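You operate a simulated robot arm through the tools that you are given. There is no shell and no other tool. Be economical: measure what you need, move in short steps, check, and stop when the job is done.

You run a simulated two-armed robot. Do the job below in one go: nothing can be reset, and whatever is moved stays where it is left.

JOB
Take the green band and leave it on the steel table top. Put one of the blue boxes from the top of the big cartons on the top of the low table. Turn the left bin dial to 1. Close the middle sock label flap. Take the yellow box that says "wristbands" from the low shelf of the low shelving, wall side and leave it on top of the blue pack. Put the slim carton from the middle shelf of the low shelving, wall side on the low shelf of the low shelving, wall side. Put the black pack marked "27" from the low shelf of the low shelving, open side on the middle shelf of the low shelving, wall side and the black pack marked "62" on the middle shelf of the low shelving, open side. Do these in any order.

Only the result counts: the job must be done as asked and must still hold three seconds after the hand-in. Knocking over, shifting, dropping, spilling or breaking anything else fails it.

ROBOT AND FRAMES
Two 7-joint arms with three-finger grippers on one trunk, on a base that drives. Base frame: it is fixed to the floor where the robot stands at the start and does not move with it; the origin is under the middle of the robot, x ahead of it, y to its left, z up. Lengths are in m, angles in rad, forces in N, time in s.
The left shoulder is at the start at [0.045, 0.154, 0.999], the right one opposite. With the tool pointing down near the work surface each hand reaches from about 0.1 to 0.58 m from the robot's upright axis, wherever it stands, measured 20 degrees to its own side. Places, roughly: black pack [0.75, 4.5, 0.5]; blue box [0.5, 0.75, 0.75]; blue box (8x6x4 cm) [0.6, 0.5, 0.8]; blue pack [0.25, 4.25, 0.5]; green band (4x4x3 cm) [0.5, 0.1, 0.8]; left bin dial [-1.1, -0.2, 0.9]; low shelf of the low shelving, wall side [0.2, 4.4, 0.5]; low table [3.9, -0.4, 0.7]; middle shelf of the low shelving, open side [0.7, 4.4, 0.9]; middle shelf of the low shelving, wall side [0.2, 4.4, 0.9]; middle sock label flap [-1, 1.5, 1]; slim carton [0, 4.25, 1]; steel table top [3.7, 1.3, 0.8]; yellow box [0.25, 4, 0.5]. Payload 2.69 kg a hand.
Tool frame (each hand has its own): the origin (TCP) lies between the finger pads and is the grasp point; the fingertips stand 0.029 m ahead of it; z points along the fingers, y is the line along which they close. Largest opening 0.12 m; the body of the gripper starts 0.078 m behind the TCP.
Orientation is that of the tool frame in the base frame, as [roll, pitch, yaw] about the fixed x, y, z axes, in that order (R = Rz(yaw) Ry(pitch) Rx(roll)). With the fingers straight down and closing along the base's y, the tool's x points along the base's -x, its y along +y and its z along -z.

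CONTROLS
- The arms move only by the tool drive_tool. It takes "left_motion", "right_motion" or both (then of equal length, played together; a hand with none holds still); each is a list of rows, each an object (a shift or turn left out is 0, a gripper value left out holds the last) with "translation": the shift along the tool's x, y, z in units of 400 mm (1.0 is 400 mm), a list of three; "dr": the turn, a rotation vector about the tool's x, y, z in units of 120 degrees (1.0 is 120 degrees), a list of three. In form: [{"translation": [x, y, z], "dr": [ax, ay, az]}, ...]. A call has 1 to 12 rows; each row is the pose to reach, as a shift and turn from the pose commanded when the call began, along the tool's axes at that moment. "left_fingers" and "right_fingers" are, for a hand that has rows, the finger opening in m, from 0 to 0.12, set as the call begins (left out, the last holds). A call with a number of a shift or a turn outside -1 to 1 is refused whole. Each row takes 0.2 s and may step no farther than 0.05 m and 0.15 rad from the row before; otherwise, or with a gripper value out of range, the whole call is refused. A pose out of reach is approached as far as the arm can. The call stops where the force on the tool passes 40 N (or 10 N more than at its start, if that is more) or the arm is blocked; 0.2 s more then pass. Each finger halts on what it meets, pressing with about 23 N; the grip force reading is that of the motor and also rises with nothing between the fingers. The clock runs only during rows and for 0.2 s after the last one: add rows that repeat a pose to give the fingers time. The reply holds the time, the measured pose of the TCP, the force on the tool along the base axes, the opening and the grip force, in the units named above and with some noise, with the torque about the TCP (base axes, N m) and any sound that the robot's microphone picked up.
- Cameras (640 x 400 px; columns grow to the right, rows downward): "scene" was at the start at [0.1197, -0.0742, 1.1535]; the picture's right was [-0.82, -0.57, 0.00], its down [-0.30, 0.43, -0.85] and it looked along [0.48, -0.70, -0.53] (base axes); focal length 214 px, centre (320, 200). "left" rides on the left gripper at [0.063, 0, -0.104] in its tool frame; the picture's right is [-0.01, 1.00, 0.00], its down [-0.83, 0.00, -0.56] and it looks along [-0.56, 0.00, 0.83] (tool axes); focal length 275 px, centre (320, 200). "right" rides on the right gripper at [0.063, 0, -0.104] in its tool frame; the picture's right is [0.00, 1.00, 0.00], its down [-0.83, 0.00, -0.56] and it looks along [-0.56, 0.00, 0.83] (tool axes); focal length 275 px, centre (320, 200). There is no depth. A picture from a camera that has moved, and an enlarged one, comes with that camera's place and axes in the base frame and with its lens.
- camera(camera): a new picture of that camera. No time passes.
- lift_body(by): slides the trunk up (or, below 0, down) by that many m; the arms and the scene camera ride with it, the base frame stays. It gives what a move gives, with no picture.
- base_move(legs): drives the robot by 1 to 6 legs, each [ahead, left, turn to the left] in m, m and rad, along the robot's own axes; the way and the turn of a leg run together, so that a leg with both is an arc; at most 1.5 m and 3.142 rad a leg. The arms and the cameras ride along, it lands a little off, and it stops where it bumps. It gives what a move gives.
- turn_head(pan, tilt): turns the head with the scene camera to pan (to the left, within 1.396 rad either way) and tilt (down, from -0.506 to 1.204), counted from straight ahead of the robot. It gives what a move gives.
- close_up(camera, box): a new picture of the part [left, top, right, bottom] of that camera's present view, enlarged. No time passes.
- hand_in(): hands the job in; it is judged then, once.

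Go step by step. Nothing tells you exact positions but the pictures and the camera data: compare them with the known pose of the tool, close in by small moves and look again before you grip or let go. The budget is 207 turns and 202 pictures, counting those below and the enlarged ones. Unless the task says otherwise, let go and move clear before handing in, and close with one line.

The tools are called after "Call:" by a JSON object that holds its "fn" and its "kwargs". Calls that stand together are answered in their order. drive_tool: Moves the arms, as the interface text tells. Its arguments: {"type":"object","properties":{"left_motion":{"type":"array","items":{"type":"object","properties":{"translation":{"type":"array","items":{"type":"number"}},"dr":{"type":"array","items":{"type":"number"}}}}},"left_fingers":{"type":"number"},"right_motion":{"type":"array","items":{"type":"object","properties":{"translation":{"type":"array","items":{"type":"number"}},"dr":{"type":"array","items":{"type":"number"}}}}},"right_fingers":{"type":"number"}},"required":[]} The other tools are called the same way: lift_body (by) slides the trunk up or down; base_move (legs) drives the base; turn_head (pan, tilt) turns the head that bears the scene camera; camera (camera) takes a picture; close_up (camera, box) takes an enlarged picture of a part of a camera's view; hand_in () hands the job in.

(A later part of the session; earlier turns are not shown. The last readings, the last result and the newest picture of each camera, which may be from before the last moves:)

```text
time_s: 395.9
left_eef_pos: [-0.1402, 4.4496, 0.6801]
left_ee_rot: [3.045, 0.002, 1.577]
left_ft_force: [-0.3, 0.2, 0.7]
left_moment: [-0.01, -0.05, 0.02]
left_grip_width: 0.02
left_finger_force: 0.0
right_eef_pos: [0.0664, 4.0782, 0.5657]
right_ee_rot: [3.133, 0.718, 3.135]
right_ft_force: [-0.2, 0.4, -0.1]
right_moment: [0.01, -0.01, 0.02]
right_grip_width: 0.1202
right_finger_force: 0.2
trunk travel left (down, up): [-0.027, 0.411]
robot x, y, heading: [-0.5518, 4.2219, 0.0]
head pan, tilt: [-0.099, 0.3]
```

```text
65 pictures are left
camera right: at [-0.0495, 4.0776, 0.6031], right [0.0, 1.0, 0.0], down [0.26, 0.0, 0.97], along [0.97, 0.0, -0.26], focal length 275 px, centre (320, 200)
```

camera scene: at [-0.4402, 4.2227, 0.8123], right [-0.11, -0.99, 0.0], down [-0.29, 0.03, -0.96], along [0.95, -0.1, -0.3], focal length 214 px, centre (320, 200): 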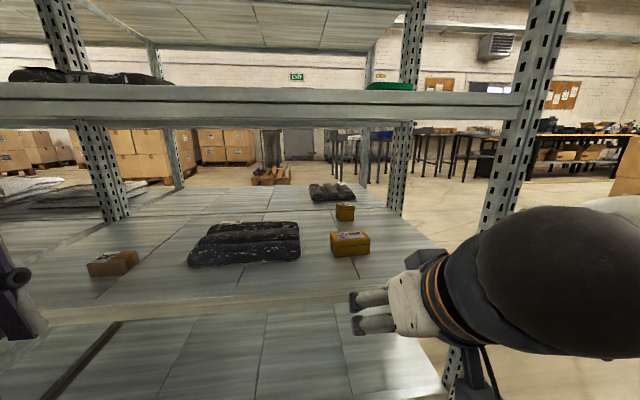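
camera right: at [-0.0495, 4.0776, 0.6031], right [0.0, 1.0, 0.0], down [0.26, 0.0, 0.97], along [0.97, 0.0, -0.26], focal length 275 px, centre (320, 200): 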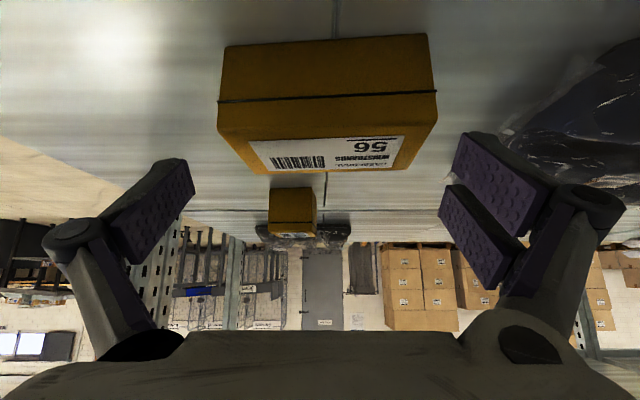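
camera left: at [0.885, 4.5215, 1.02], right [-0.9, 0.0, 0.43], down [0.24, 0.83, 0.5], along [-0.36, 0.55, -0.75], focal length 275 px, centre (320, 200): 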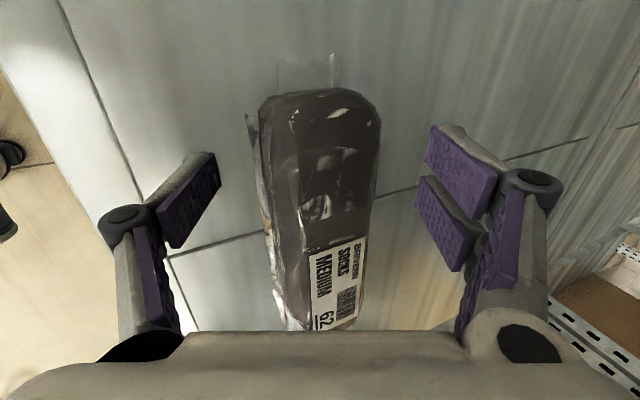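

Call:
{"fn": "drive_tool", "kwargs": {"right_motion": [{"translation": [0.023, 0.0075, 0.026]}, {"translation": [0.044, 0.0075, 0.05]}]}}

Call:
{"fn": "drive_tool", "kwargs": {"right_motion": [{}, {}, {}, {}], "right_fingers": 0.06}}

Call:
{"fn": "camera", "kwargs": {"camera": "right"}}

```text
time_s: 396.5
left_eef_pos: [-0.1399, 4.4488, 0.68]
left_ee_rot: [3.044, 0.001, 1.576]
left_ft_force: [-0.4, 0.7, 0.7]
left_moment: [0.02, 0.0, 0.02]
left_grip_width: 0.0199
left_finger_force: 0.0
right_eef_pos: [0.0652, 4.0838, 0.5396]
right_ee_rot: [3.135, 0.716, 3.133]
right_ft_force: [0.6, 0.0, 0.3]
right_moment: [0.0, 0.01, -0.02]
right_grip_width: 0.1201
right_finger_force: 0.1
trunk travel left (down, up): [-0.027, 0.411]
robot x, y, heading: [-0.5484, 4.2209, -0.001]
head pan, tilt: [-0.099, 0.3]
```

```text
time_s: 397.5
left_eef_pos: [-0.1391, 4.449, 0.6806]
left_ee_rot: [3.042, 0.003, 1.576]
left_ft_force: [-0.6, 0.7, -0.3]
left_moment: [0.0, -0.03, 0.0]
left_grip_width: 0.02
left_finger_force: 0.1
right_eef_pos: [0.0648, 4.0829, 0.5405]
right_ee_rot: [3.134, 0.717, 3.135]
right_ft_force: [-0.1, 0.7, 4.2]
right_moment: [-0.21, -0.07, 0.04]
right_grip_width: 0.1011
right_finger_force: 22.8
trunk travel left (down, up): [-0.027, 0.411]
robot x, y, heading: [-0.5501, 4.2222, -0.001]
head pan, tilt: [-0.099, 0.3]
```

```text
64 pictures are left
camera right: at [-0.0503, 4.0819, 0.5777], right [0.0, 1.0, 0.0], down [0.26, 0.0, 0.97], along [0.97, 0.0, -0.26], focal length 275 px, centre (320, 200)
```

right: 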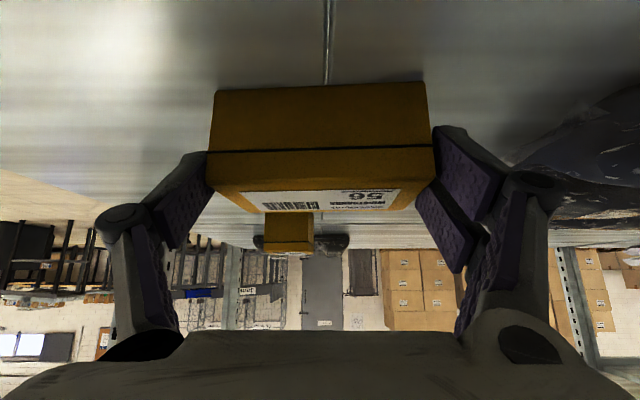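

Gripped. Lifting 6.5 cm and strafing toward the blue pack.

Call:
{"fn": "drive_tool", "kwargs": {"right_motion": [{"translation": [-0.04, 0, -0.045]}, {"translation": [-0.08, 0, -0.09]}, {"translation": [-0.109, 0, -0.125]}]}}

Call:
{"fn": "turn_head", "kwargs": {"pan": 0.0, "tilt": 0.5}}

Call:
{"fn": "camera", "kwargs": {"camera": "scene"}}

```text
time_s: 398.3
left_eef_pos: [-0.1392, 4.4493, 0.6806]
left_ee_rot: [3.043, 0.001, 1.576]
left_ft_force: [0.0, -0.1, 0.6]
left_moment: [0.01, -0.03, 0.03]
left_grip_width: 0.02
left_finger_force: 0.1
right_eef_pos: [0.0653, 4.0815, 0.6076]
right_ee_rot: [3.135, 0.718, 3.133]
right_ft_force: [0.2, 0.3, -0.9]
right_moment: [0.01, 0.0, -0.03]
right_grip_width: 0.1007
right_finger_force: 23.1
trunk travel left (down, up): [-0.027, 0.411]
robot x, y, heading: [-0.5538, 4.2255, 0.003]
head pan, tilt: [-0.099, 0.3]
```

```text
time_s: 399.0
left_eef_pos: [-0.1396, 4.4493, 0.6814]
left_ee_rot: [3.044, 0.002, 1.575]
left_ft_force: [-0.4, -0.2, -0.6]
left_moment: [-0.03, 0.02, 0.0]
left_grip_width: 0.0199
left_finger_force: 0.0
right_eef_pos: [0.0654, 4.0811, 0.6071]
right_ee_rot: [3.134, 0.716, 3.133]
right_ft_force: [0.0, -0.3, -1.0]
right_moment: [0.0, -0.03, -0.02]
right_grip_width: 0.1009
right_finger_force: 22.9
trunk travel left (down, up): [-0.027, 0.411]
robot x, y, heading: [-0.5557, 4.2232, 0.0]
head pan, tilt: [0.0, 0.499]
```

```text
63 pictures are left
camera scene: at [-0.2802, 4.2226, 0.7939], right [0.0, -1.0, 0.0], down [-0.48, 0.0, -0.88], along [0.88, 0.0, -0.48], focal length 214 px, centre (320, 200)
```

scene: 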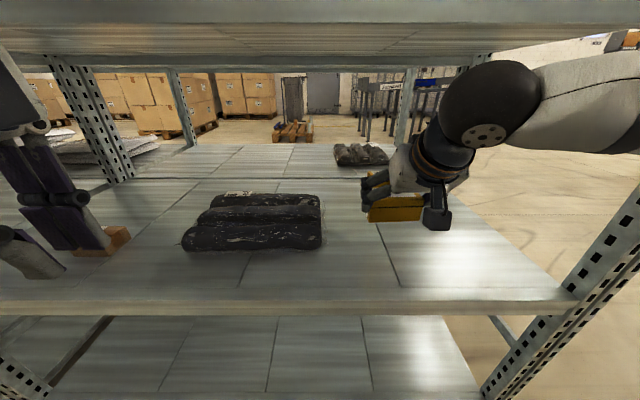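

Call:
{"fn": "base_move", "kwargs": {"legs": [[0.0, 0.274, 0.0]]}}

Call:
{"fn": "camera", "kwargs": {"camera": "scene"}}

Call:
{"fn": "camera", "kwargs": {"camera": "right"}}

```text
time_s: 401.7
left_eef_pos: [-0.1388, 4.7218, 0.6812]
left_ee_rot: [3.042, 0.003, 1.573]
left_ft_force: [0.7, -0.7, 0.3]
left_moment: [0.0, -0.02, 0.02]
left_grip_width: 0.0199
left_finger_force: 0.0
right_eef_pos: [0.0652, 4.3555, 0.6076]
right_ee_rot: [3.131, 0.718, 3.132]
right_ft_force: [-0.4, 0.7, -0.1]
right_moment: [0.0, 0.01, -0.02]
right_grip_width: 0.1005
right_finger_force: 23.2
trunk travel left (down, up): [-0.027, 0.411]
robot x, y, heading: [-0.5541, 4.4978, 0.0]
head pan, tilt: [0.0, 0.499]
```

```text
62 pictures are left
camera scene: at [-0.2799, 4.4965, 0.7939], right [0.0, -1.0, 0.0], down [-0.48, 0.0, -0.88], along [0.88, 0.0, -0.48], focal length 214 px, centre (320, 200)
```

scene: 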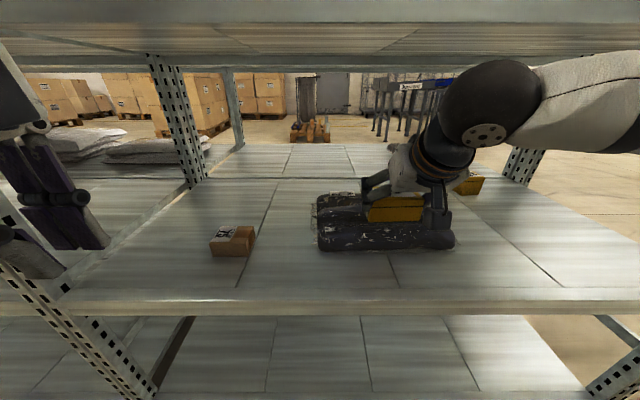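

```text
61 pictures are left
camera right: at [-0.0502, 4.3548, 0.645], right [0.0, 1.0, 0.0], down [0.26, 0.0, 0.97], along [0.97, 0.0, -0.26], focal length 275 px, centre (320, 200)
```

right: 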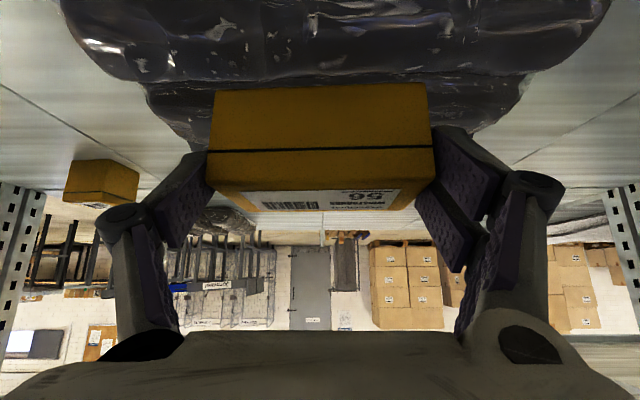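

Call:
{"fn": "drive_tool", "kwargs": {"right_motion": [{"translation": [-0.0566, 0, 0.049]}, {"translation": [-0.05, 0, 0.0565]}, {"translation": [-0.0434, 0, 0.064]}, {"translation": [-0.037, 0, 0.0715]}]}}

Call:
{"fn": "close_up", "kwargs": {"camera": "scene", "box": [300, 150, 480, 270]}}

```text
time_s: 402.7
left_eef_pos: [-0.1395, 4.7231, 0.68]
left_ee_rot: [3.042, 0.001, 1.573]
left_ft_force: [-0.7, -0.4, -0.4]
left_moment: [-0.02, 0.01, 0.01]
left_grip_width: 0.02
left_finger_force: 0.1
right_eef_pos: [0.0952, 4.3547, 0.5963]
right_ee_rot: [3.134, 0.718, 3.131]
right_ft_force: [0.3, -0.3, -0.7]
right_moment: [0.01, 0.02, 0.01]
right_grip_width: 0.1007
right_finger_force: 23.0
trunk travel left (down, up): [-0.027, 0.411]
robot x, y, heading: [-0.5505, 4.494, -0.002]
head pan, tilt: [0.0, 0.499]
```

```text
3.33 times, centred on (390, 210) of scene
camera zoom: at [-0.2799, 4.4965, 0.7939], right [0.0, -1.0, 0.0], down [-0.48, 0.0, -0.88], along [0.88, 0.0, -0.48], focal length 715 px, centre (87, 167)
```

zoom: 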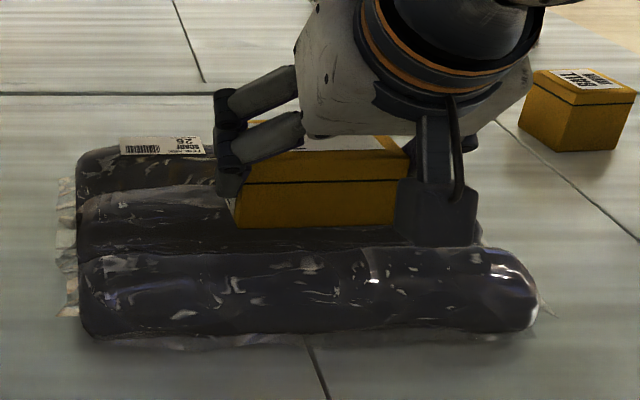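

Call:
{"fn": "drive_tool", "kwargs": {"right_motion": [{"translation": [0.005, 0, 0.006]}, {"translation": [0.01, 0, 0.0115]}, {"translation": [0.015, 0, 0.017]}, {"translation": [0.0197, 0, 0.0226]}]}}

```text
time_s: 403.7
left_eef_pos: [-0.1404, 4.7213, 0.6807]
left_ee_rot: [3.043, 0.003, 1.572]
left_ft_force: [0.4, -1.0, 0.1]
left_moment: [-0.02, 0.02, -0.01]
left_grip_width: 0.02
left_finger_force: 0.1
right_eef_pos: [0.0958, 4.3548, 0.5861]
right_ee_rot: [3.136, 0.723, 3.132]
right_ft_force: [-1.2, -0.4, 11.2]
right_moment: [-0.59, 0.01, -0.07]
right_grip_width: 0.1009
right_finger_force: 22.8
trunk travel left (down, up): [-0.027, 0.411]
robot x, y, heading: [-0.5504, 4.5005, -0.002]
head pan, tilt: [0.0, 0.499]
```

Call:
{"fn": "drive_tool", "kwargs": {"right_motion": [{}, {}, {}], "right_fingers": 0.12}}

Call:
{"fn": "close_up", "kwargs": {"camera": "scene", "box": [300, 150, 480, 270]}}

Call:
{"fn": "camera", "kwargs": {"camera": "right"}}

```text
time_s: 404.5
left_eef_pos: [-0.1388, 4.7226, 0.6803]
left_ee_rot: [3.043, 0.002, 1.575]
left_ft_force: [0.3, -0.4, 0.2]
left_moment: [0.04, 0.02, 0.03]
left_grip_width: 0.0198
left_finger_force: 0.1
right_eef_pos: [0.0961, 4.3555, 0.5829]
right_ee_rot: [3.134, 0.716, 3.131]
right_ft_force: [1.3, -0.7, -0.3]
right_moment: [-0.02, 0.0, 0.01]
right_grip_width: 0.1203
right_finger_force: 0.1
trunk travel left (down, up): [-0.027, 0.411]
robot x, y, heading: [-0.5489, 4.4924, -0.004]
head pan, tilt: [0.0, 0.499]
```

```text
3.33 times, centred on (390, 210) of scene
camera zoom: at [-0.2799, 4.4965, 0.7939], right [0.0, -1.0, 0.0], down [-0.48, 0.0, -0.88], along [0.88, 0.0, -0.48], focal length 715 px, centre (87, 167)
```

zoom: 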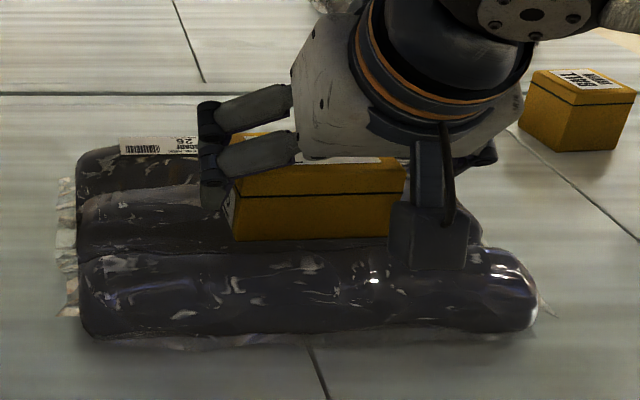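

```text
58 pictures are left
camera right: at [-0.0197, 4.3542, 0.6215], right [0.0, 1.0, 0.0], down [0.26, 0.0, 0.97], along [0.97, 0.0, -0.26], focal length 275 px, centre (320, 200)
```

right: 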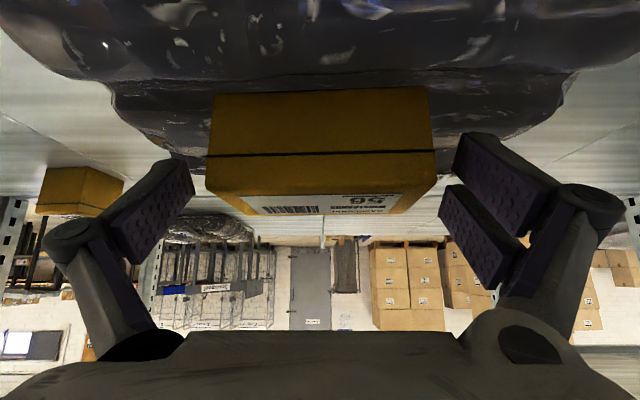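

The yellow box rests level on the blue pack. Retracting the hand.

Call:
{"fn": "drive_tool", "kwargs": {"right_motion": [{"translation": [-0.033, 0, -0.038]}, {"translation": [0.05, 0, -0.11]}, {"translation": [0.14, 0, -0.19]}, {"translation": [0.23, 0, -0.27]}, {"translation": [0.32, 0, -0.345]}]}}

Call:
{"fn": "camera", "kwargs": {"camera": "scene"}}

```text
time_s: 405.7
left_eef_pos: [-0.138, 4.7228, 0.6813]
left_ee_rot: [3.044, 0.0, 1.573]
left_ft_force: [0.5, 0.4, -0.6]
left_moment: [0.0, -0.01, 0.01]
left_grip_width: 0.02
left_finger_force: 0.0
right_eef_pos: [-0.0936, 4.3543, 0.6026]
right_ee_rot: [3.133, 0.718, 3.13]
right_ft_force: [0.0, -0.5, -0.5]
right_moment: [-0.02, -0.02, 0.02]
right_grip_width: 0.1199
right_finger_force: 0.1
trunk travel left (down, up): [-0.027, 0.411]
robot x, y, heading: [-0.5538, 4.5007, 0.001]
head pan, tilt: [0.0, 0.499]
```

```text
57 pictures are left
camera scene: at [-0.2799, 4.4965, 0.7939], right [0.0, -1.0, 0.0], down [-0.48, 0.0, -0.88], along [0.88, 0.0, -0.48], focal length 214 px, centre (320, 200)
```

scene: 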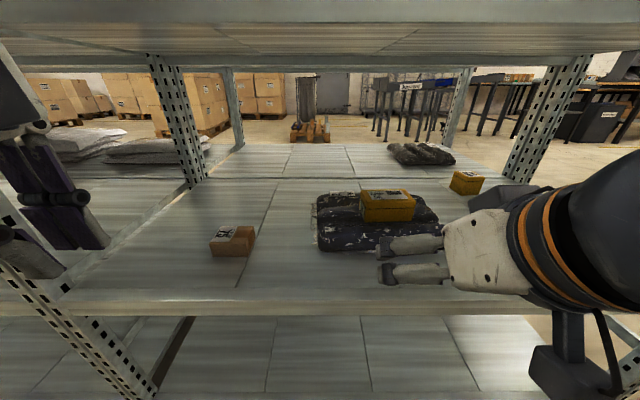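

Shelf jobs are done. Leaving the aisle toward the flap at (−1, 1.5).

Call:
{"fn": "base_move", "kwargs": {"legs": [[-0.17, 0.0, 0.0], [0.0, -0.8, 0.0], [0.0, -0.8, 0.0]]}}

Call:
{"fn": "lift_body", "kwargs": {"by": 0.34}}

```text
time_s: 419.5
left_eef_pos: [-0.3037, 3.1184, 0.6807]
left_ee_rot: [3.043, 0.002, 1.57]
left_ft_force: [0.0, -0.6, -0.7]
left_moment: [-0.03, 0.0, 0.04]
left_grip_width: 0.0199
left_finger_force: 0.1
right_eef_pos: [-0.2589, 2.7507, 0.6048]
right_ee_rot: [3.132, 0.716, 3.125]
right_ft_force: [-0.1, 0.6, 0.1]
right_moment: [0.02, 0.02, -0.01]
right_grip_width: 0.1202
right_finger_force: 0.0
trunk travel left (down, up): [-0.027, 0.411]
robot x, y, heading: [-0.7168, 2.8967, -0.004]
head pan, tilt: [0.0, 0.499]
```

```text
time_s: 422.8
left_eef_pos: [-0.304, 3.1176, 1.0205]
left_ee_rot: [3.043, 0.001, 1.569]
left_ft_force: [0.4, 0.5, -0.3]
left_moment: [-0.04, 0.0, 0.02]
left_grip_width: 0.0198
left_finger_force: 0.1
right_eef_pos: [-0.2584, 2.7514, 0.9438]
right_ee_rot: [3.134, 0.716, 3.126]
right_ft_force: [-0.1, 0.2, -0.3]
right_moment: [-0.06, 0.0, 0.0]
right_grip_width: 0.1201
right_finger_force: 0.0
trunk travel left (down, up): [-0.367, 0.071]
robot x, y, heading: [-0.7184, 2.8954, -0.002]
head pan, tilt: [0.0, 0.499]
```

Call:
{"fn": "base_move", "kwargs": {"legs": [[0.7, 0.0, 0.0], [0.0, -1.3, 0.0], [0.0, 0.0, 3.14]]}}

Call:
{"fn": "turn_head", "kwargs": {"pan": 0.0, "tilt": 0.25}}

Call:
{"fn": "camera", "kwargs": {"camera": "scene"}}

```text
time_s: 443.9
left_eef_pos: [-0.4463, 1.3591, 1.0207]
left_ee_rot: [3.042, 0.001, -1.592]
left_ft_force: [0.1, -0.2, 0.1]
left_moment: [-0.02, -0.01, -0.01]
left_grip_width: 0.02
left_finger_force: 0.1
right_eef_pos: [-0.4837, 1.7266, 0.944]
right_ee_rot: [3.134, 0.717, -0.035]
right_ft_force: [0.7, -0.1, 0.9]
right_moment: [0.02, 0.0, 0.0]
right_grip_width: 0.1202
right_finger_force: 0.0
trunk travel left (down, up): [-0.367, 0.071]
robot x, y, heading: [-0.0276, 1.5746, 3.113]
head pan, tilt: [0.0, 0.499]
```

```text
time_s: 444.6
left_eef_pos: [-0.446, 1.3587, 1.0191]
left_ee_rot: [3.042, 0.001, -1.591]
left_ft_force: [0.1, 0.6, 0.4]
left_moment: [0.01, 0.0, -0.01]
left_grip_width: 0.0199
left_finger_force: 0.1
right_eef_pos: [-0.4844, 1.7277, 0.9439]
right_ee_rot: [3.133, 0.718, -0.035]
right_ft_force: [0.3, 0.3, -0.1]
right_moment: [-0.02, 0.02, 0.01]
right_grip_width: 0.12
right_finger_force: 0.1
trunk travel left (down, up): [-0.367, 0.071]
robot x, y, heading: [-0.0268, 1.5725, 3.115]
head pan, tilt: [0.0, 0.25]
```

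```text
56 pictures are left
camera scene: at [-0.1901, 1.5776, 1.1817], right [0.03, 1.0, 0.0], down [0.25, -0.01, -0.97], along [-0.97, 0.02, -0.25], focal length 214 px, centre (320, 200)
```

scene: 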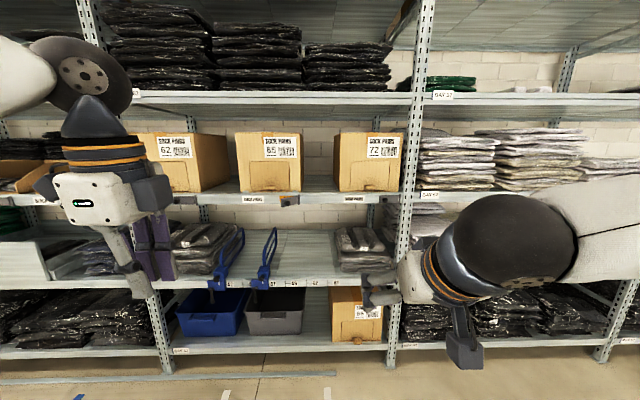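

Call:
{"fn": "close_up", "kwargs": {"camera": "scene", "box": [200, 170, 400, 300]}}

Call:
{"fn": "close_up", "kwargs": {"camera": "scene", "box": [225, 180, 385, 215]}}

```text
3.08 times, centred on (300, 235) of scene
camera zoom: at [-0.1901, 1.5776, 1.1817], right [0.03, 1.0, 0.0], down [0.25, -0.01, -0.97], along [-0.97, 0.02, -0.25], focal length 660 px, centre (382, 92)
```

zoom: 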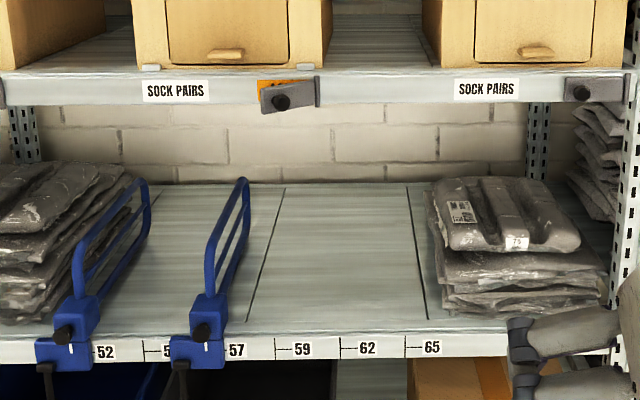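

```text
4.00 times, centred on (305, 198) of scene
camera zoom: at [-0.1901, 1.5776, 1.1817], right [0.03, 1.0, 0.0], down [0.25, -0.01, -0.97], along [-0.97, 0.02, -0.25], focal length 858 px, centre (380, 210)
```

zoom: 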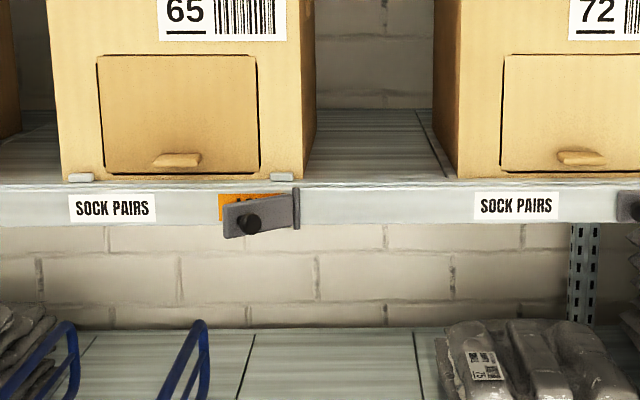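

The middle flap is a grey cover hinged on its right, standing ajar over an orange tab at about y 1.42–1.50. I'll point the right hand forward with closed fingers to push it shut.

Call:
{"fn": "base_move", "kwargs": {"legs": [[0.0, 0.28, 0.027]]}}

Call:
{"fn": "drive_tool", "kwargs": {"right_motion": [{"translation": [0, 0, -0.06], "dr": [0, -0.06, 0]}, {"translation": [0, 0, -0.1], "dr": [0, -0.12, 0]}, {"translation": [0, 0, -0.1], "dr": [0, -0.18, 0]}, {"translation": [0, 0, -0.1], "dr": [0, -0.24, 0]}, {"translation": [0, 0, -0.1], "dr": [0, -0.3, 0]}, {"translation": [0, 0, -0.1], "dr": [0, -0.325, 0]}], "right_fingers": 0.0}}

Call:
{"fn": "camera", "kwargs": {"camera": "scene"}}

Call:
{"fn": "camera", "kwargs": {"camera": "right"}}

```text
time_s: 447.4
left_eef_pos: [-0.445, 1.0669, 1.0203]
left_ee_rot: [3.043, 0.003, -1.568]
left_ft_force: [0.3, 0.3, 0.8]
left_moment: [0.03, -0.04, -0.01]
left_grip_width: 0.02
left_finger_force: 0.0
right_eef_pos: [-0.4908, 1.4342, 0.9438]
right_ee_rot: [3.135, 0.716, -0.01]
right_ft_force: [0.0, 0.0, -0.3]
right_moment: [0.03, 0.01, -0.02]
right_grip_width: 0.1202
right_finger_force: 0.1
trunk travel left (down, up): [-0.367, 0.071]
robot x, y, heading: [-0.0316, 1.2911, 3.138]
head pan, tilt: [0.0, 0.25]
```

```text
time_s: 448.8
left_eef_pos: [-0.4452, 1.0676, 1.0215]
left_ee_rot: [3.043, 0.003, -1.568]
left_ft_force: [0.3, 0.2, 0.5]
left_moment: [-0.03, 0.01, 0.0]
left_grip_width: 0.02
left_finger_force: 0.0
right_eef_pos: [-0.5015, 1.4186, 0.9787]
right_ee_rot: [3.101, 1.4, -0.045]
right_ft_force: [0.6, 0.1, -0.3]
right_moment: [-0.04, 0.02, 0.02]
right_grip_width: 0.0001
right_finger_force: 23.2
right hand out of reach, approached as far as the arm can: row 3, 4, 5, 6
trunk travel left (down, up): [-0.367, 0.071]
robot x, y, heading: [-0.0343, 1.2929, 3.142]
head pan, tilt: [0.0, 0.25]
```

```text
53 pictures are left
camera scene: at [-0.1938, 1.2927, 1.1818], right [0.0, 1.0, 0.0], down [0.25, 0.0, -0.97], along [-0.97, 0.0, -0.25], focal length 214 px, centre (320, 200)
```

scene: 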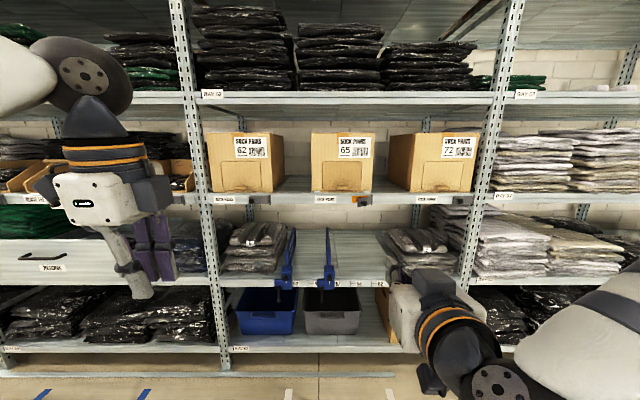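

```text
52 pictures are left
camera right: at [-0.3878, 1.4176, 0.9333], right [0.0, -1.0, 0.0], down [0.41, 0.0, 0.91], along [-0.91, 0.0, 0.41], focal length 275 px, centre (320, 200)
```

right: 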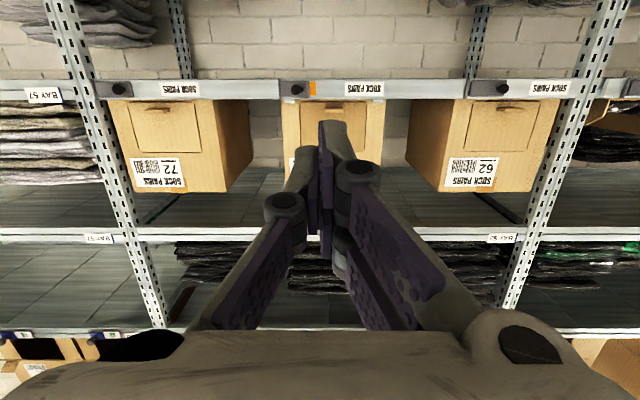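

Call:
{"fn": "base_move", "kwargs": {"legs": [[0.4, 0.0, 0.0]]}}

Call:
{"fn": "close_up", "kwargs": {"camera": "right", "box": [200, 0, 440, 200]}}

Call:
{"fn": "close_up", "kwargs": {"camera": "scene", "box": [300, 150, 540, 310]}}

```text
time_s: 451.3
left_eef_pos: [-0.8427, 1.0712, 1.0194]
left_ee_rot: [3.044, 0.002, -1.572]
left_ft_force: [-0.8, 0.6, 0.5]
left_moment: [0.0, 0.01, 0.01]
left_grip_width: 0.0199
left_finger_force: 0.1
right_eef_pos: [-0.8975, 1.4221, 0.9759]
right_ee_rot: [3.106, 1.397, -0.046]
right_ft_force: [0.4, -0.5, 0.3]
right_moment: [-0.01, 0.0, 0.02]
right_grip_width: 0.0001
right_finger_force: 24.0
trunk travel left (down, up): [-0.367, 0.071]
robot x, y, heading: [-0.4303, 1.2946, 3.136]
head pan, tilt: [0.0, 0.25]
```

```text
2.00 times, centred on (320, 100) of right
camera zoom: at [-0.7839, 1.4215, 0.9333], right [-0.01, -1.0, 0.0], down [0.4, 0.0, 0.91], along [-0.91, 0.01, 0.4], focal length 551 px, centre (320, 400)
```

zoom: 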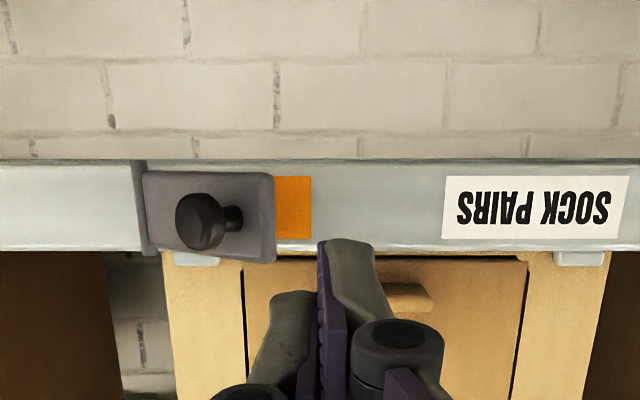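

```text
2.50 times, centred on (420, 230) of scene
camera zoom: at [-0.5909, 1.2951, 1.1817], right [0.01, 1.0, 0.0], down [0.25, 0.0, -0.97], along [-0.97, 0.01, -0.25], focal length 536 px, centre (70, 125)
```

zoom: 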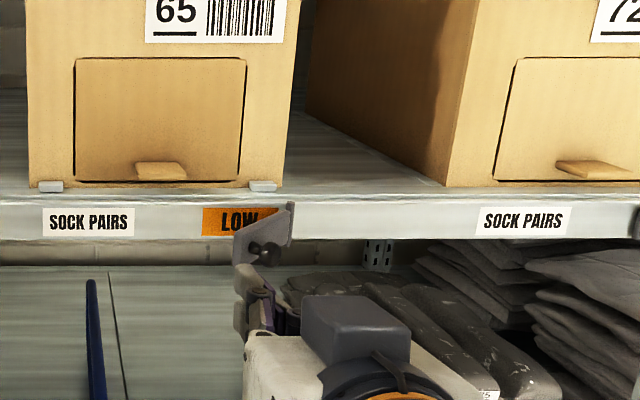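

The flap is open ~36° with free end near (−1.01, 1.44, 0.956). I'll bring the closed fingertips in front of its free end.

Call:
{"fn": "drive_tool", "kwargs": {"right_motion": [{"translation": [0.005, -0.0655, 0.08]}, {"translation": [0.005, -0.0655, 0.173]}]}}

Call:
{"fn": "close_up", "kwargs": {"camera": "right", "box": [200, 0, 440, 200]}}

Call:
{"fn": "close_up", "kwargs": {"camera": "scene", "box": [360, 180, 480, 260]}}

```text
time_s: 451.9
left_eef_pos: [-0.8431, 1.072, 1.019]
left_ee_rot: [3.044, 0.003, -1.573]
left_ft_force: [-0.6, 0.1, 0.0]
left_moment: [0.01, 0.01, -0.01]
left_grip_width: 0.0201
left_finger_force: 0.1
right_eef_pos: [-0.966, 1.4504, 0.9627]
right_ee_rot: [3.109, 1.399, -0.042]
right_ft_force: [0.2, 0.0, -0.1]
right_moment: [0.03, 0.02, -0.01]
right_grip_width: 0.0
right_finger_force: 23.1
trunk travel left (down, up): [-0.367, 0.071]
robot x, y, heading: [-0.4304, 1.2943, 3.138]
head pan, tilt: [0.0, 0.25]
```

```text
2.00 times, centred on (320, 100) of right
camera zoom: at [-0.8522, 1.4485, 0.919], right [-0.01, -1.0, 0.0], down [0.4, 0.0, 0.91], along [-0.91, 0.01, 0.4], focal length 551 px, centre (320, 400)
```

zoom: 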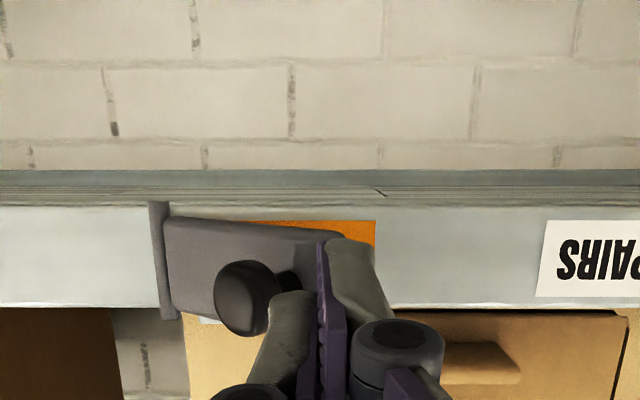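

```text
5.00 times, centred on (420, 220) of scene
camera zoom: at [-0.5909, 1.2946, 1.1817], right [0.01, 1.0, 0.0], down [0.25, 0.0, -0.97], along [-0.97, 0.01, -0.25], focal length 1072 px, centre (-180, 100)
```

zoom: 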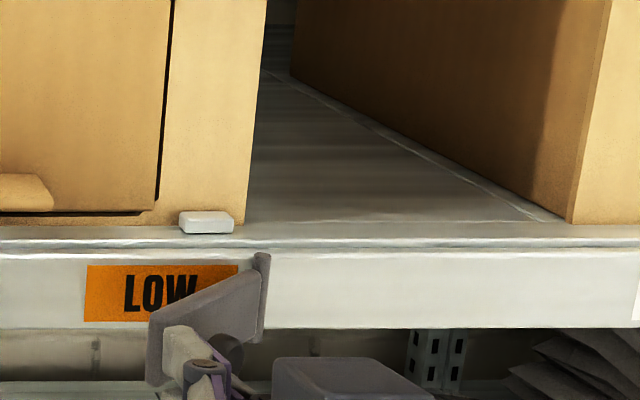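

Call:
{"fn": "drive_tool", "kwargs": {"right_motion": [{"translation": [-0.005, 0, 0.028]}, {"translation": [-0.01, 0, 0.056]}, {"translation": [-0.015, 0, 0.084]}, {"translation": [-0.019, 0, 0.108]}, {"translation": [-0.022, 0, 0.128]}, {"translation": [-0.026, 0, 0.148]}, {"translation": [-0.029, 0, 0.165]}, {"translation": [-0.032, 0, 0.18]}]}}

Call:
{"fn": "close_up", "kwargs": {"camera": "scene", "box": [360, 180, 480, 260]}}

Call:
{"fn": "close_up", "kwargs": {"camera": "right", "box": [200, 0, 440, 200]}}

```text
time_s: 452.8
left_eef_pos: [-0.8405, 1.0689, 1.0217]
left_ee_rot: [3.04, 0.003, -1.571]
left_ft_force: [0.0, 0.5, -0.3]
left_moment: [-0.04, 0.02, 0.03]
left_grip_width: 0.0198
left_finger_force: 0.0
right_eef_pos: [-0.9995, 1.4381, 0.9639]
right_ee_rot: [3.098, 1.393, -0.029]
right_ft_force: [9.5, -12.5, 3.5]
right_moment: [-0.15, 0.29, 0.28]
right_grip_width: 0.0062
right_finger_force: 28.7
trunk travel left (down, up): [-0.367, 0.071]
robot x, y, heading: [-0.429, 1.2918, 3.132]
head pan, tilt: [0.0, 0.25]
stopped in row 4 (right hand): the force on the tool passed its limit at 46 N (the readings are from after the stop); the commanded pose is now the measured one
```

```text
5.00 times, centred on (420, 220) of scene
camera zoom: at [-0.5885, 1.2934, 1.1822], right [0.0, 1.0, 0.0], down [0.25, 0.0, -0.97], along [-0.97, 0.0, -0.25], focal length 1072 px, centre (-180, 100)
```

zoom: 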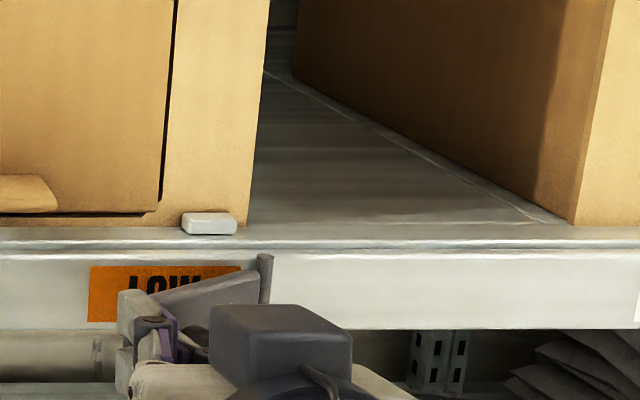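

```text
2.00 times, centred on (320, 100) of right
camera zoom: at [-0.886, 1.441, 0.9206], right [0.02, -1.0, 0.0], down [0.4, 0.01, 0.92], along [-0.92, -0.01, 0.4], focal length 551 px, centre (320, 400)
```

zoom: 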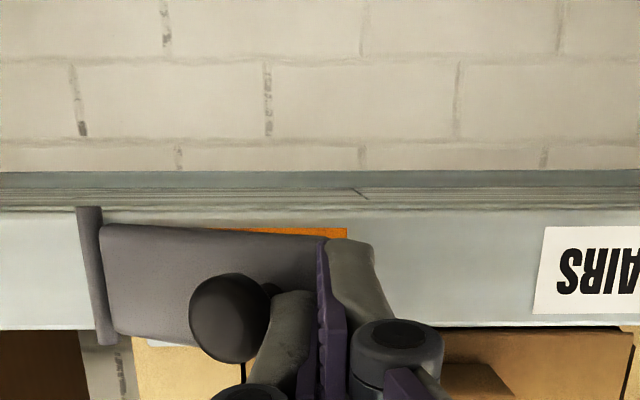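

The knob met the side of a finger. I'll back off and push directly on the knob instead.

Call:
{"fn": "drive_tool", "kwargs": {"right_motion": [{"translation": [0.01, 0.0, -0.08]}, {"translation": [0.02, -0.055, -0.08]}]}}

Call:
{"fn": "drive_tool", "kwargs": {"right_motion": [{"translation": [-0.004, 0, 0.02]}, {"translation": [-0.008, 0, 0.04]}, {"translation": [-0.012, 0, 0.06]}, {"translation": [-0.016, 0, 0.08]}, {"translation": [-0.02, 0, 0.1]}, {"translation": [-0.024, 0, 0.12]}, {"translation": [-0.028, 0, 0.14]}]}}

Call:
{"fn": "close_up", "kwargs": {"camera": "scene", "box": [360, 180, 480, 260]}}

Call:
{"fn": "close_up", "kwargs": {"camera": "right", "box": [200, 0, 440, 200]}}

```text
time_s: 453.4
left_eef_pos: [-0.8414, 1.0706, 1.0188]
left_ee_rot: [3.042, 0.0, -1.572]
left_ft_force: [-0.3, 0.0, -0.2]
left_moment: [0.0, -0.05, -0.02]
left_grip_width: 0.02
left_finger_force: 0.2
right_eef_pos: [-0.9679, 1.4675, 0.9596]
right_ee_rot: [3.098, 1.394, -0.038]
right_ft_force: [0.3, 1.0, -0.6]
right_moment: [0.0, 0.01, 0.02]
right_grip_width: 0.0001
right_finger_force: 28.8
trunk travel left (down, up): [-0.367, 0.071]
robot x, y, heading: [-0.4302, 1.2928, 3.137]
head pan, tilt: [0.0, 0.25]
```

```text
time_s: 454.4
left_eef_pos: [-0.8403, 1.0676, 1.0218]
left_ee_rot: [3.042, 0.004, -1.569]
left_ft_force: [0.1, 0.7, -1.1]
left_moment: [-0.05, -0.02, -0.02]
left_grip_width: 0.0202
left_finger_force: 0.0
right_eef_pos: [-0.9924, 1.4563, 0.9583]
right_ee_rot: [3.112, 1.387, 0.002]
right_ft_force: [10.3, -10.8, 6.5]
right_moment: [0.0, 0.14, 0.35]
right_grip_width: 0.0
right_finger_force: 28.6
trunk travel left (down, up): [-0.367, 0.071]
robot x, y, heading: [-0.4233, 1.2943, 3.133]
head pan, tilt: [0.0, 0.25]
stopped in row 4 (right hand): the force on the tool passed its limit at 44 N (the readings are from after the stop); the commanded pose is now the measured one
```

```text
5.00 times, centred on (420, 220) of scene
camera zoom: at [-0.5882, 1.2927, 1.1822], right [0.0, 1.0, 0.0], down [0.25, 0.0, -0.97], along [-0.97, 0.0, -0.25], focal length 1072 px, centre (-180, 100)
```

zoom: 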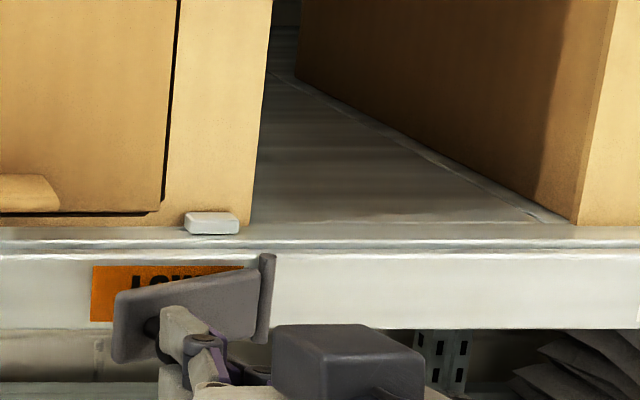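

```text
2.00 times, centred on (320, 100) of right
camera zoom: at [-0.8777, 1.4588, 0.917], right [0.03, -1.0, 0.0], down [0.4, 0.01, 0.92], along [-0.92, -0.03, 0.4], focal length 551 px, centre (320, 400)
```

zoom: 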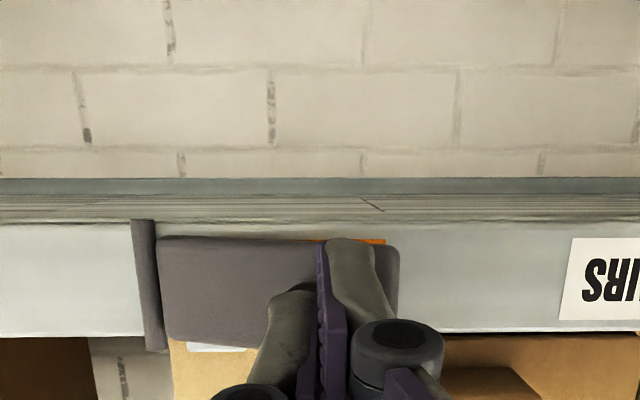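

Pushing slips around the knob, which sits near the free end. I'll grip the knob instead and swing the flap shut.

Call:
{"fn": "drive_tool", "kwargs": {"right_motion": [{"translation": [0.01, 0.0, -0.06]}, {"translation": [0.016, 0.02, -0.11]}, {"translation": [0.016, 0.02, -0.11]}], "right_fingers": 0.06}}

Call:
{"fn": "close_up", "kwargs": {"camera": "right", "box": [200, 0, 440, 200]}}

Call:
{"fn": "close_up", "kwargs": {"camera": "scene", "box": [360, 180, 480, 260]}}

```text
time_s: 455.1
left_eef_pos: [-0.8416, 1.0685, 1.0198]
left_ee_rot: [3.043, 0.0, -1.57]
left_ft_force: [0.1, 0.3, 0.7]
left_moment: [0.03, 0.0, -0.03]
left_grip_width: 0.0201
left_finger_force: 0.1
right_eef_pos: [-0.948, 1.4515, 0.9594]
right_ee_rot: [3.102, 1.385, -0.014]
right_ft_force: [0.2, -0.6, 0.4]
right_moment: [0.0, -0.05, 0.04]
right_grip_width: 0.0598
right_finger_force: 0.0
trunk travel left (down, up): [-0.367, 0.071]
robot x, y, heading: [-0.4253, 1.2951, 3.133]
head pan, tilt: [0.0, 0.25]
```

```text
2.00 times, centred on (320, 100) of right
camera zoom: at [-0.8338, 1.4545, 0.9174], right [0.03, -1.0, 0.0], down [0.39, 0.01, 0.92], along [-0.92, -0.02, 0.39], focal length 551 px, centre (320, 400)
```

zoom: 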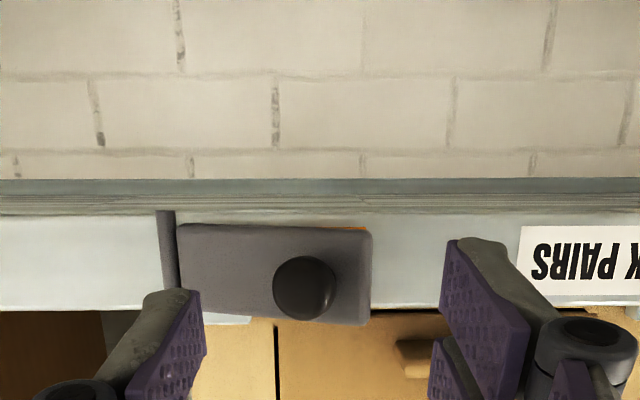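

```text
5.00 times, centred on (420, 220) of scene
camera zoom: at [-0.5895, 1.2937, 1.1818], right [0.0, 1.0, 0.0], down [0.25, 0.0, -0.97], along [-0.97, 0.0, -0.25], focal length 1072 px, centre (-180, 100)
```

zoom: 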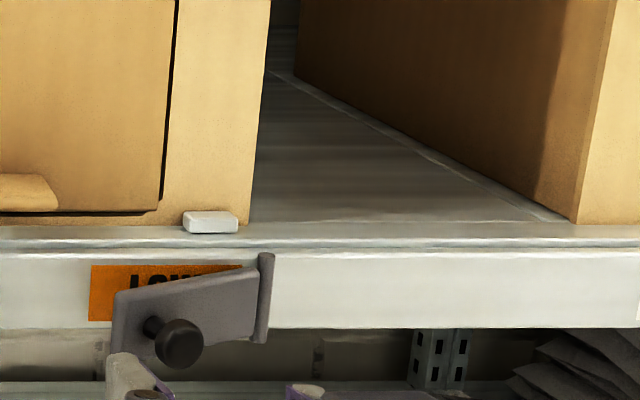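

Call:
{"fn": "drive_tool", "kwargs": {"right_motion": [{"translation": [-0.005, -0.008, 0.05]}, {"translation": [-0.01, -0.008, 0.098]}]}}

Call:
{"fn": "drive_tool", "kwargs": {"right_motion": [{}, {}, {}], "right_fingers": 0.0}}

Call:
{"fn": "close_up", "kwargs": {"camera": "right", "box": [200, 0, 440, 200]}}

```text
time_s: 455.8
left_eef_pos: [-0.842, 1.0687, 1.0198]
left_ee_rot: [3.041, 0.002, -1.57]
left_ft_force: [-0.2, -0.5, 0.0]
left_moment: [0.02, -0.02, 0.0]
left_grip_width: 0.0201
left_finger_force: 0.0
right_eef_pos: [-0.988, 1.4558, 0.9558]
right_ee_rot: [3.103, 1.386, -0.015]
right_ft_force: [-0.4, 0.2, 0.1]
right_moment: [0.02, -0.03, 0.02]
right_grip_width: 0.0601
right_finger_force: 0.0
trunk travel left (down, up): [-0.367, 0.071]
robot x, y, heading: [-0.4269, 1.2945, 3.139]
head pan, tilt: [0.0, 0.25]
```

```text
time_s: 456.6
left_eef_pos: [-0.841, 1.0693, 1.0197]
left_ee_rot: [3.042, 0.001, -1.572]
left_ft_force: [-0.5, 0.0, 0.7]
left_moment: [-0.03, -0.02, 0.0]
left_grip_width: 0.02
left_finger_force: 0.1
right_eef_pos: [-0.987, 1.4553, 0.9549]
right_ee_rot: [3.106, 1.388, -0.013]
right_ft_force: [-0.4, -0.6, -0.7]
right_moment: [0.04, -0.01, 0.03]
right_grip_width: 0.0
right_finger_force: 22.7
trunk travel left (down, up): [-0.367, 0.071]
robot x, y, heading: [-0.4271, 1.2924, 3.137]
head pan, tilt: [0.0, 0.25]
```

```text
2.00 times, centred on (320, 100) of right
camera zoom: at [-0.8729, 1.4576, 0.9138], right [0.03, -1.0, 0.0], down [0.39, 0.01, 0.92], along [-0.92, -0.02, 0.39], focal length 551 px, centre (320, 400)
```

zoom: 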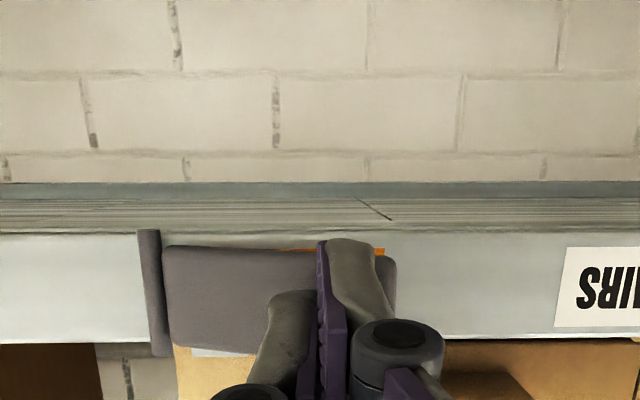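

Call:
{"fn": "close_up", "kwargs": {"camera": "scene", "box": [360, 180, 480, 260]}}

Call:
{"fn": "drive_tool", "kwargs": {"right_motion": [{"translation": [-0.003, 0, 0.015]}, {"translation": [-0.006, 0, 0.03]}, {"translation": [-0.009, 0, 0.045]}, {"translation": [-0.012, 0, 0.06]}, {"translation": [-0.015, 0, 0.075]}, {"translation": [-0.018, 0, 0.09]}]}}

Call:
{"fn": "close_up", "kwargs": {"camera": "scene", "box": [360, 180, 480, 260]}}

```text
5.00 times, centred on (420, 220) of scene
camera zoom: at [-0.5895, 1.2936, 1.1818], right [0.0, 1.0, 0.0], down [0.25, 0.0, -0.97], along [-0.97, 0.0, -0.25], focal length 1072 px, centre (-180, 100)
```

zoom: 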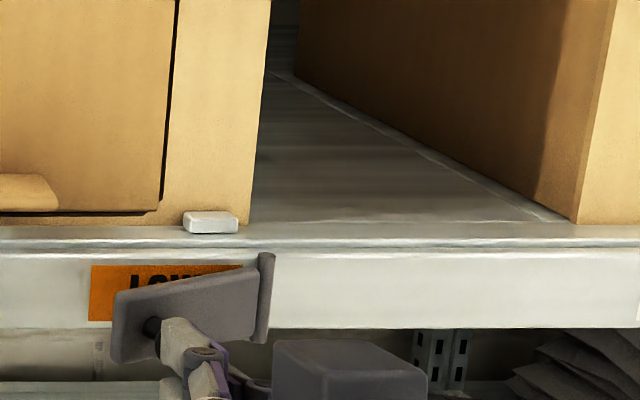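

```text
time_s: 458.1
left_eef_pos: [-0.8356, 1.0687, 1.0225]
left_ee_rot: [3.038, 0.001, -1.573]
left_ft_force: [-0.4, 0.3, 0.1]
left_moment: [-0.01, 0.01, -0.02]
left_grip_width: 0.0199
left_finger_force: 0.1
right_eef_pos: [-1.017, 1.4538, 0.9571]
right_ee_rot: [3.105, 1.38, -0.009]
right_ft_force: [30.3, 3.9, 6.6]
right_moment: [-0.09, 0.46, 0.15]
right_grip_width: 0.0001
right_finger_force: 22.9
trunk travel left (down, up): [-0.367, 0.071]
robot x, y, heading: [-0.4268, 1.2953, 3.135]
head pan, tilt: [0.0, 0.25]
stopped in row 6 (right hand): the force on the tool passed its limit at 42 N (the readings are from after the stop); the commanded pose is now the measured one
```

```text
5.00 times, centred on (420, 220) of scene
camera zoom: at [-0.5839, 1.2942, 1.1826], right [0.01, 1.0, 0.0], down [0.24, 0.0, -0.97], along [-0.97, 0.01, -0.24], focal length 1072 px, centre (-180, 100)
```

zoom: 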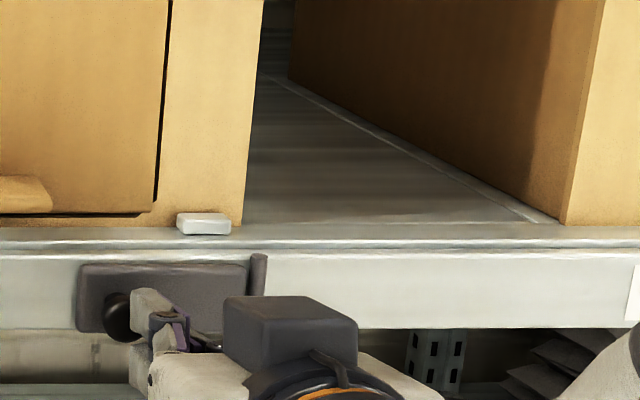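

The flap now lies flat on the edge. Retracting to verify.

Call:
{"fn": "drive_tool", "kwargs": {"right_motion": [{"translation": [0.01, 0, -0.05]}, {"translation": [0.02, 0, -0.15]}, {"translation": [0.03, 0, -0.26]}]}}

Call:
{"fn": "close_up", "kwargs": {"camera": "right", "box": [200, 0, 440, 200]}}

Call:
{"fn": "close_up", "kwargs": {"camera": "scene", "box": [360, 180, 480, 260]}}

```text
time_s: 458.9
left_eef_pos: [-0.8404, 1.0712, 1.0202]
left_ee_rot: [3.042, 0.002, -1.57]
left_ft_force: [-1.0, -0.1, 0.1]
left_moment: [-0.04, 0.01, -0.01]
left_grip_width: 0.0203
left_finger_force: 0.1
right_eef_pos: [-0.918, 1.4554, 0.9623]
right_ee_rot: [3.109, 1.378, -0.005]
right_ft_force: [0.5, -0.5, 0.8]
right_moment: [0.03, 0.03, 0.02]
right_grip_width: 0.0
right_finger_force: 23.1
trunk travel left (down, up): [-0.367, 0.071]
robot x, y, heading: [-0.4261, 1.2945, 3.137]
head pan, tilt: [0.0, 0.25]
```

```text
2.00 times, centred on (320, 100) of right
camera zoom: at [-0.8026, 1.4584, 0.9208], right [0.03, -1.0, 0.0], down [0.39, 0.01, 0.92], along [-0.92, -0.02, 0.39], focal length 551 px, centre (320, 400)
```

zoom: 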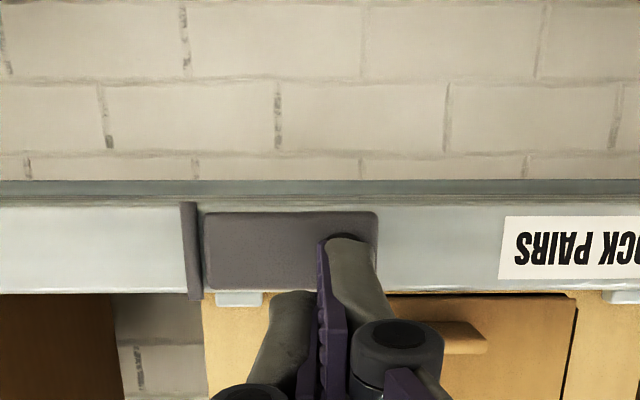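

```text
5.00 times, centred on (420, 220) of scene
camera zoom: at [-0.5882, 1.2938, 1.1819], right [0.0, 1.0, 0.0], down [0.25, 0.0, -0.97], along [-0.97, 0.0, -0.25], focal length 1072 px, centre (-180, 100)
```

zoom: 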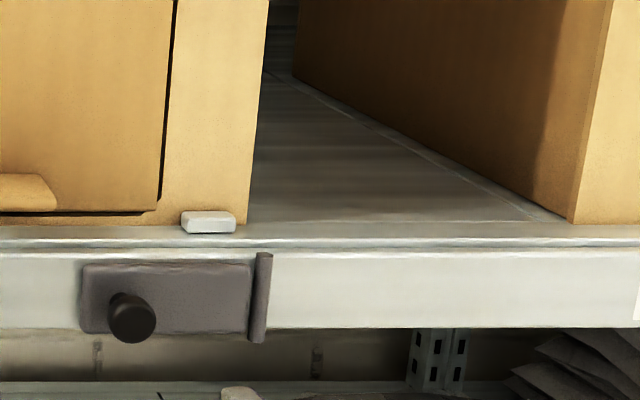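

The flap is closed. Next, the left bin dial near (−1.1, −0.2).

Call:
{"fn": "base_move", "kwargs": {"legs": [[-0.22, 0.0, 0.0], [0.0, 1.3, 0.0]]}}

Call:
{"fn": "turn_head", "kwargs": {"pan": 0.0, "tilt": 0.3}}

Call:
{"fn": "camera", "kwargs": {"camera": "scene"}}

```text
time_s: 470.4
left_eef_pos: [-0.6104, -0.2417, 1.0205]
left_ee_rot: [3.041, 0.002, -1.556]
left_ft_force: [-1.1, -0.4, 0.8]
left_moment: [-0.01, -0.02, 0.02]
left_grip_width: 0.0203
left_finger_force: 0.1
right_eef_pos: [-0.6923, 0.142, 0.9626]
right_ee_rot: [3.107, 1.377, 0.007]
right_ft_force: [0.3, 0.4, 1.0]
right_moment: [-0.02, 0.0, -0.02]
right_grip_width: 0.0
right_finger_force: 23.2
trunk travel left (down, up): [-0.367, 0.071]
robot x, y, heading: [-0.1987, -0.0143, -3.131]
head pan, tilt: [0.0, 0.25]
```

```text
time_s: 471.1
left_eef_pos: [-0.6098, -0.2423, 1.0194]
left_ee_rot: [3.042, 0.003, -1.556]
left_ft_force: [0.0, 0.1, 0.5]
left_moment: [-0.03, -0.03, 0.03]
left_grip_width: 0.0198
left_finger_force: 0.1
right_eef_pos: [-0.6924, 0.1413, 0.9617]
right_ee_rot: [3.106, 1.378, 0.006]
right_ft_force: [-0.5, 0.1, -0.5]
right_moment: [0.02, -0.02, 0.03]
right_grip_width: 0.0001
right_finger_force: 23.6
trunk travel left (down, up): [-0.367, 0.071]
robot x, y, heading: [-0.1963, -0.0175, -3.131]
head pan, tilt: [0.0, 0.3]
```

```text
36 pictures are left
camera scene: at [-0.3615, -0.0141, 1.1771], right [-0.01, 1.0, 0.0], down [0.3, 0.0, -0.96], along [-0.96, -0.01, -0.3], focal length 214 px, centre (320, 200)
```

scene: 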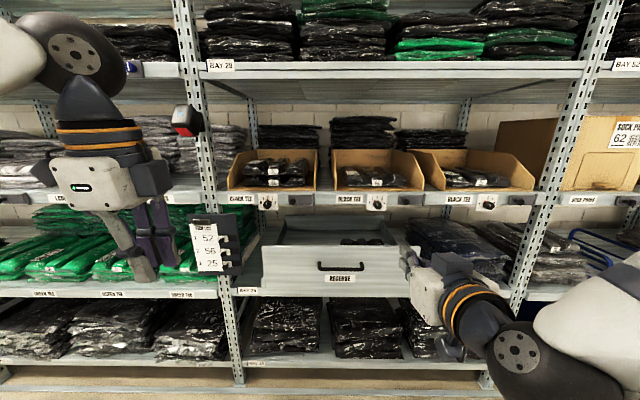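

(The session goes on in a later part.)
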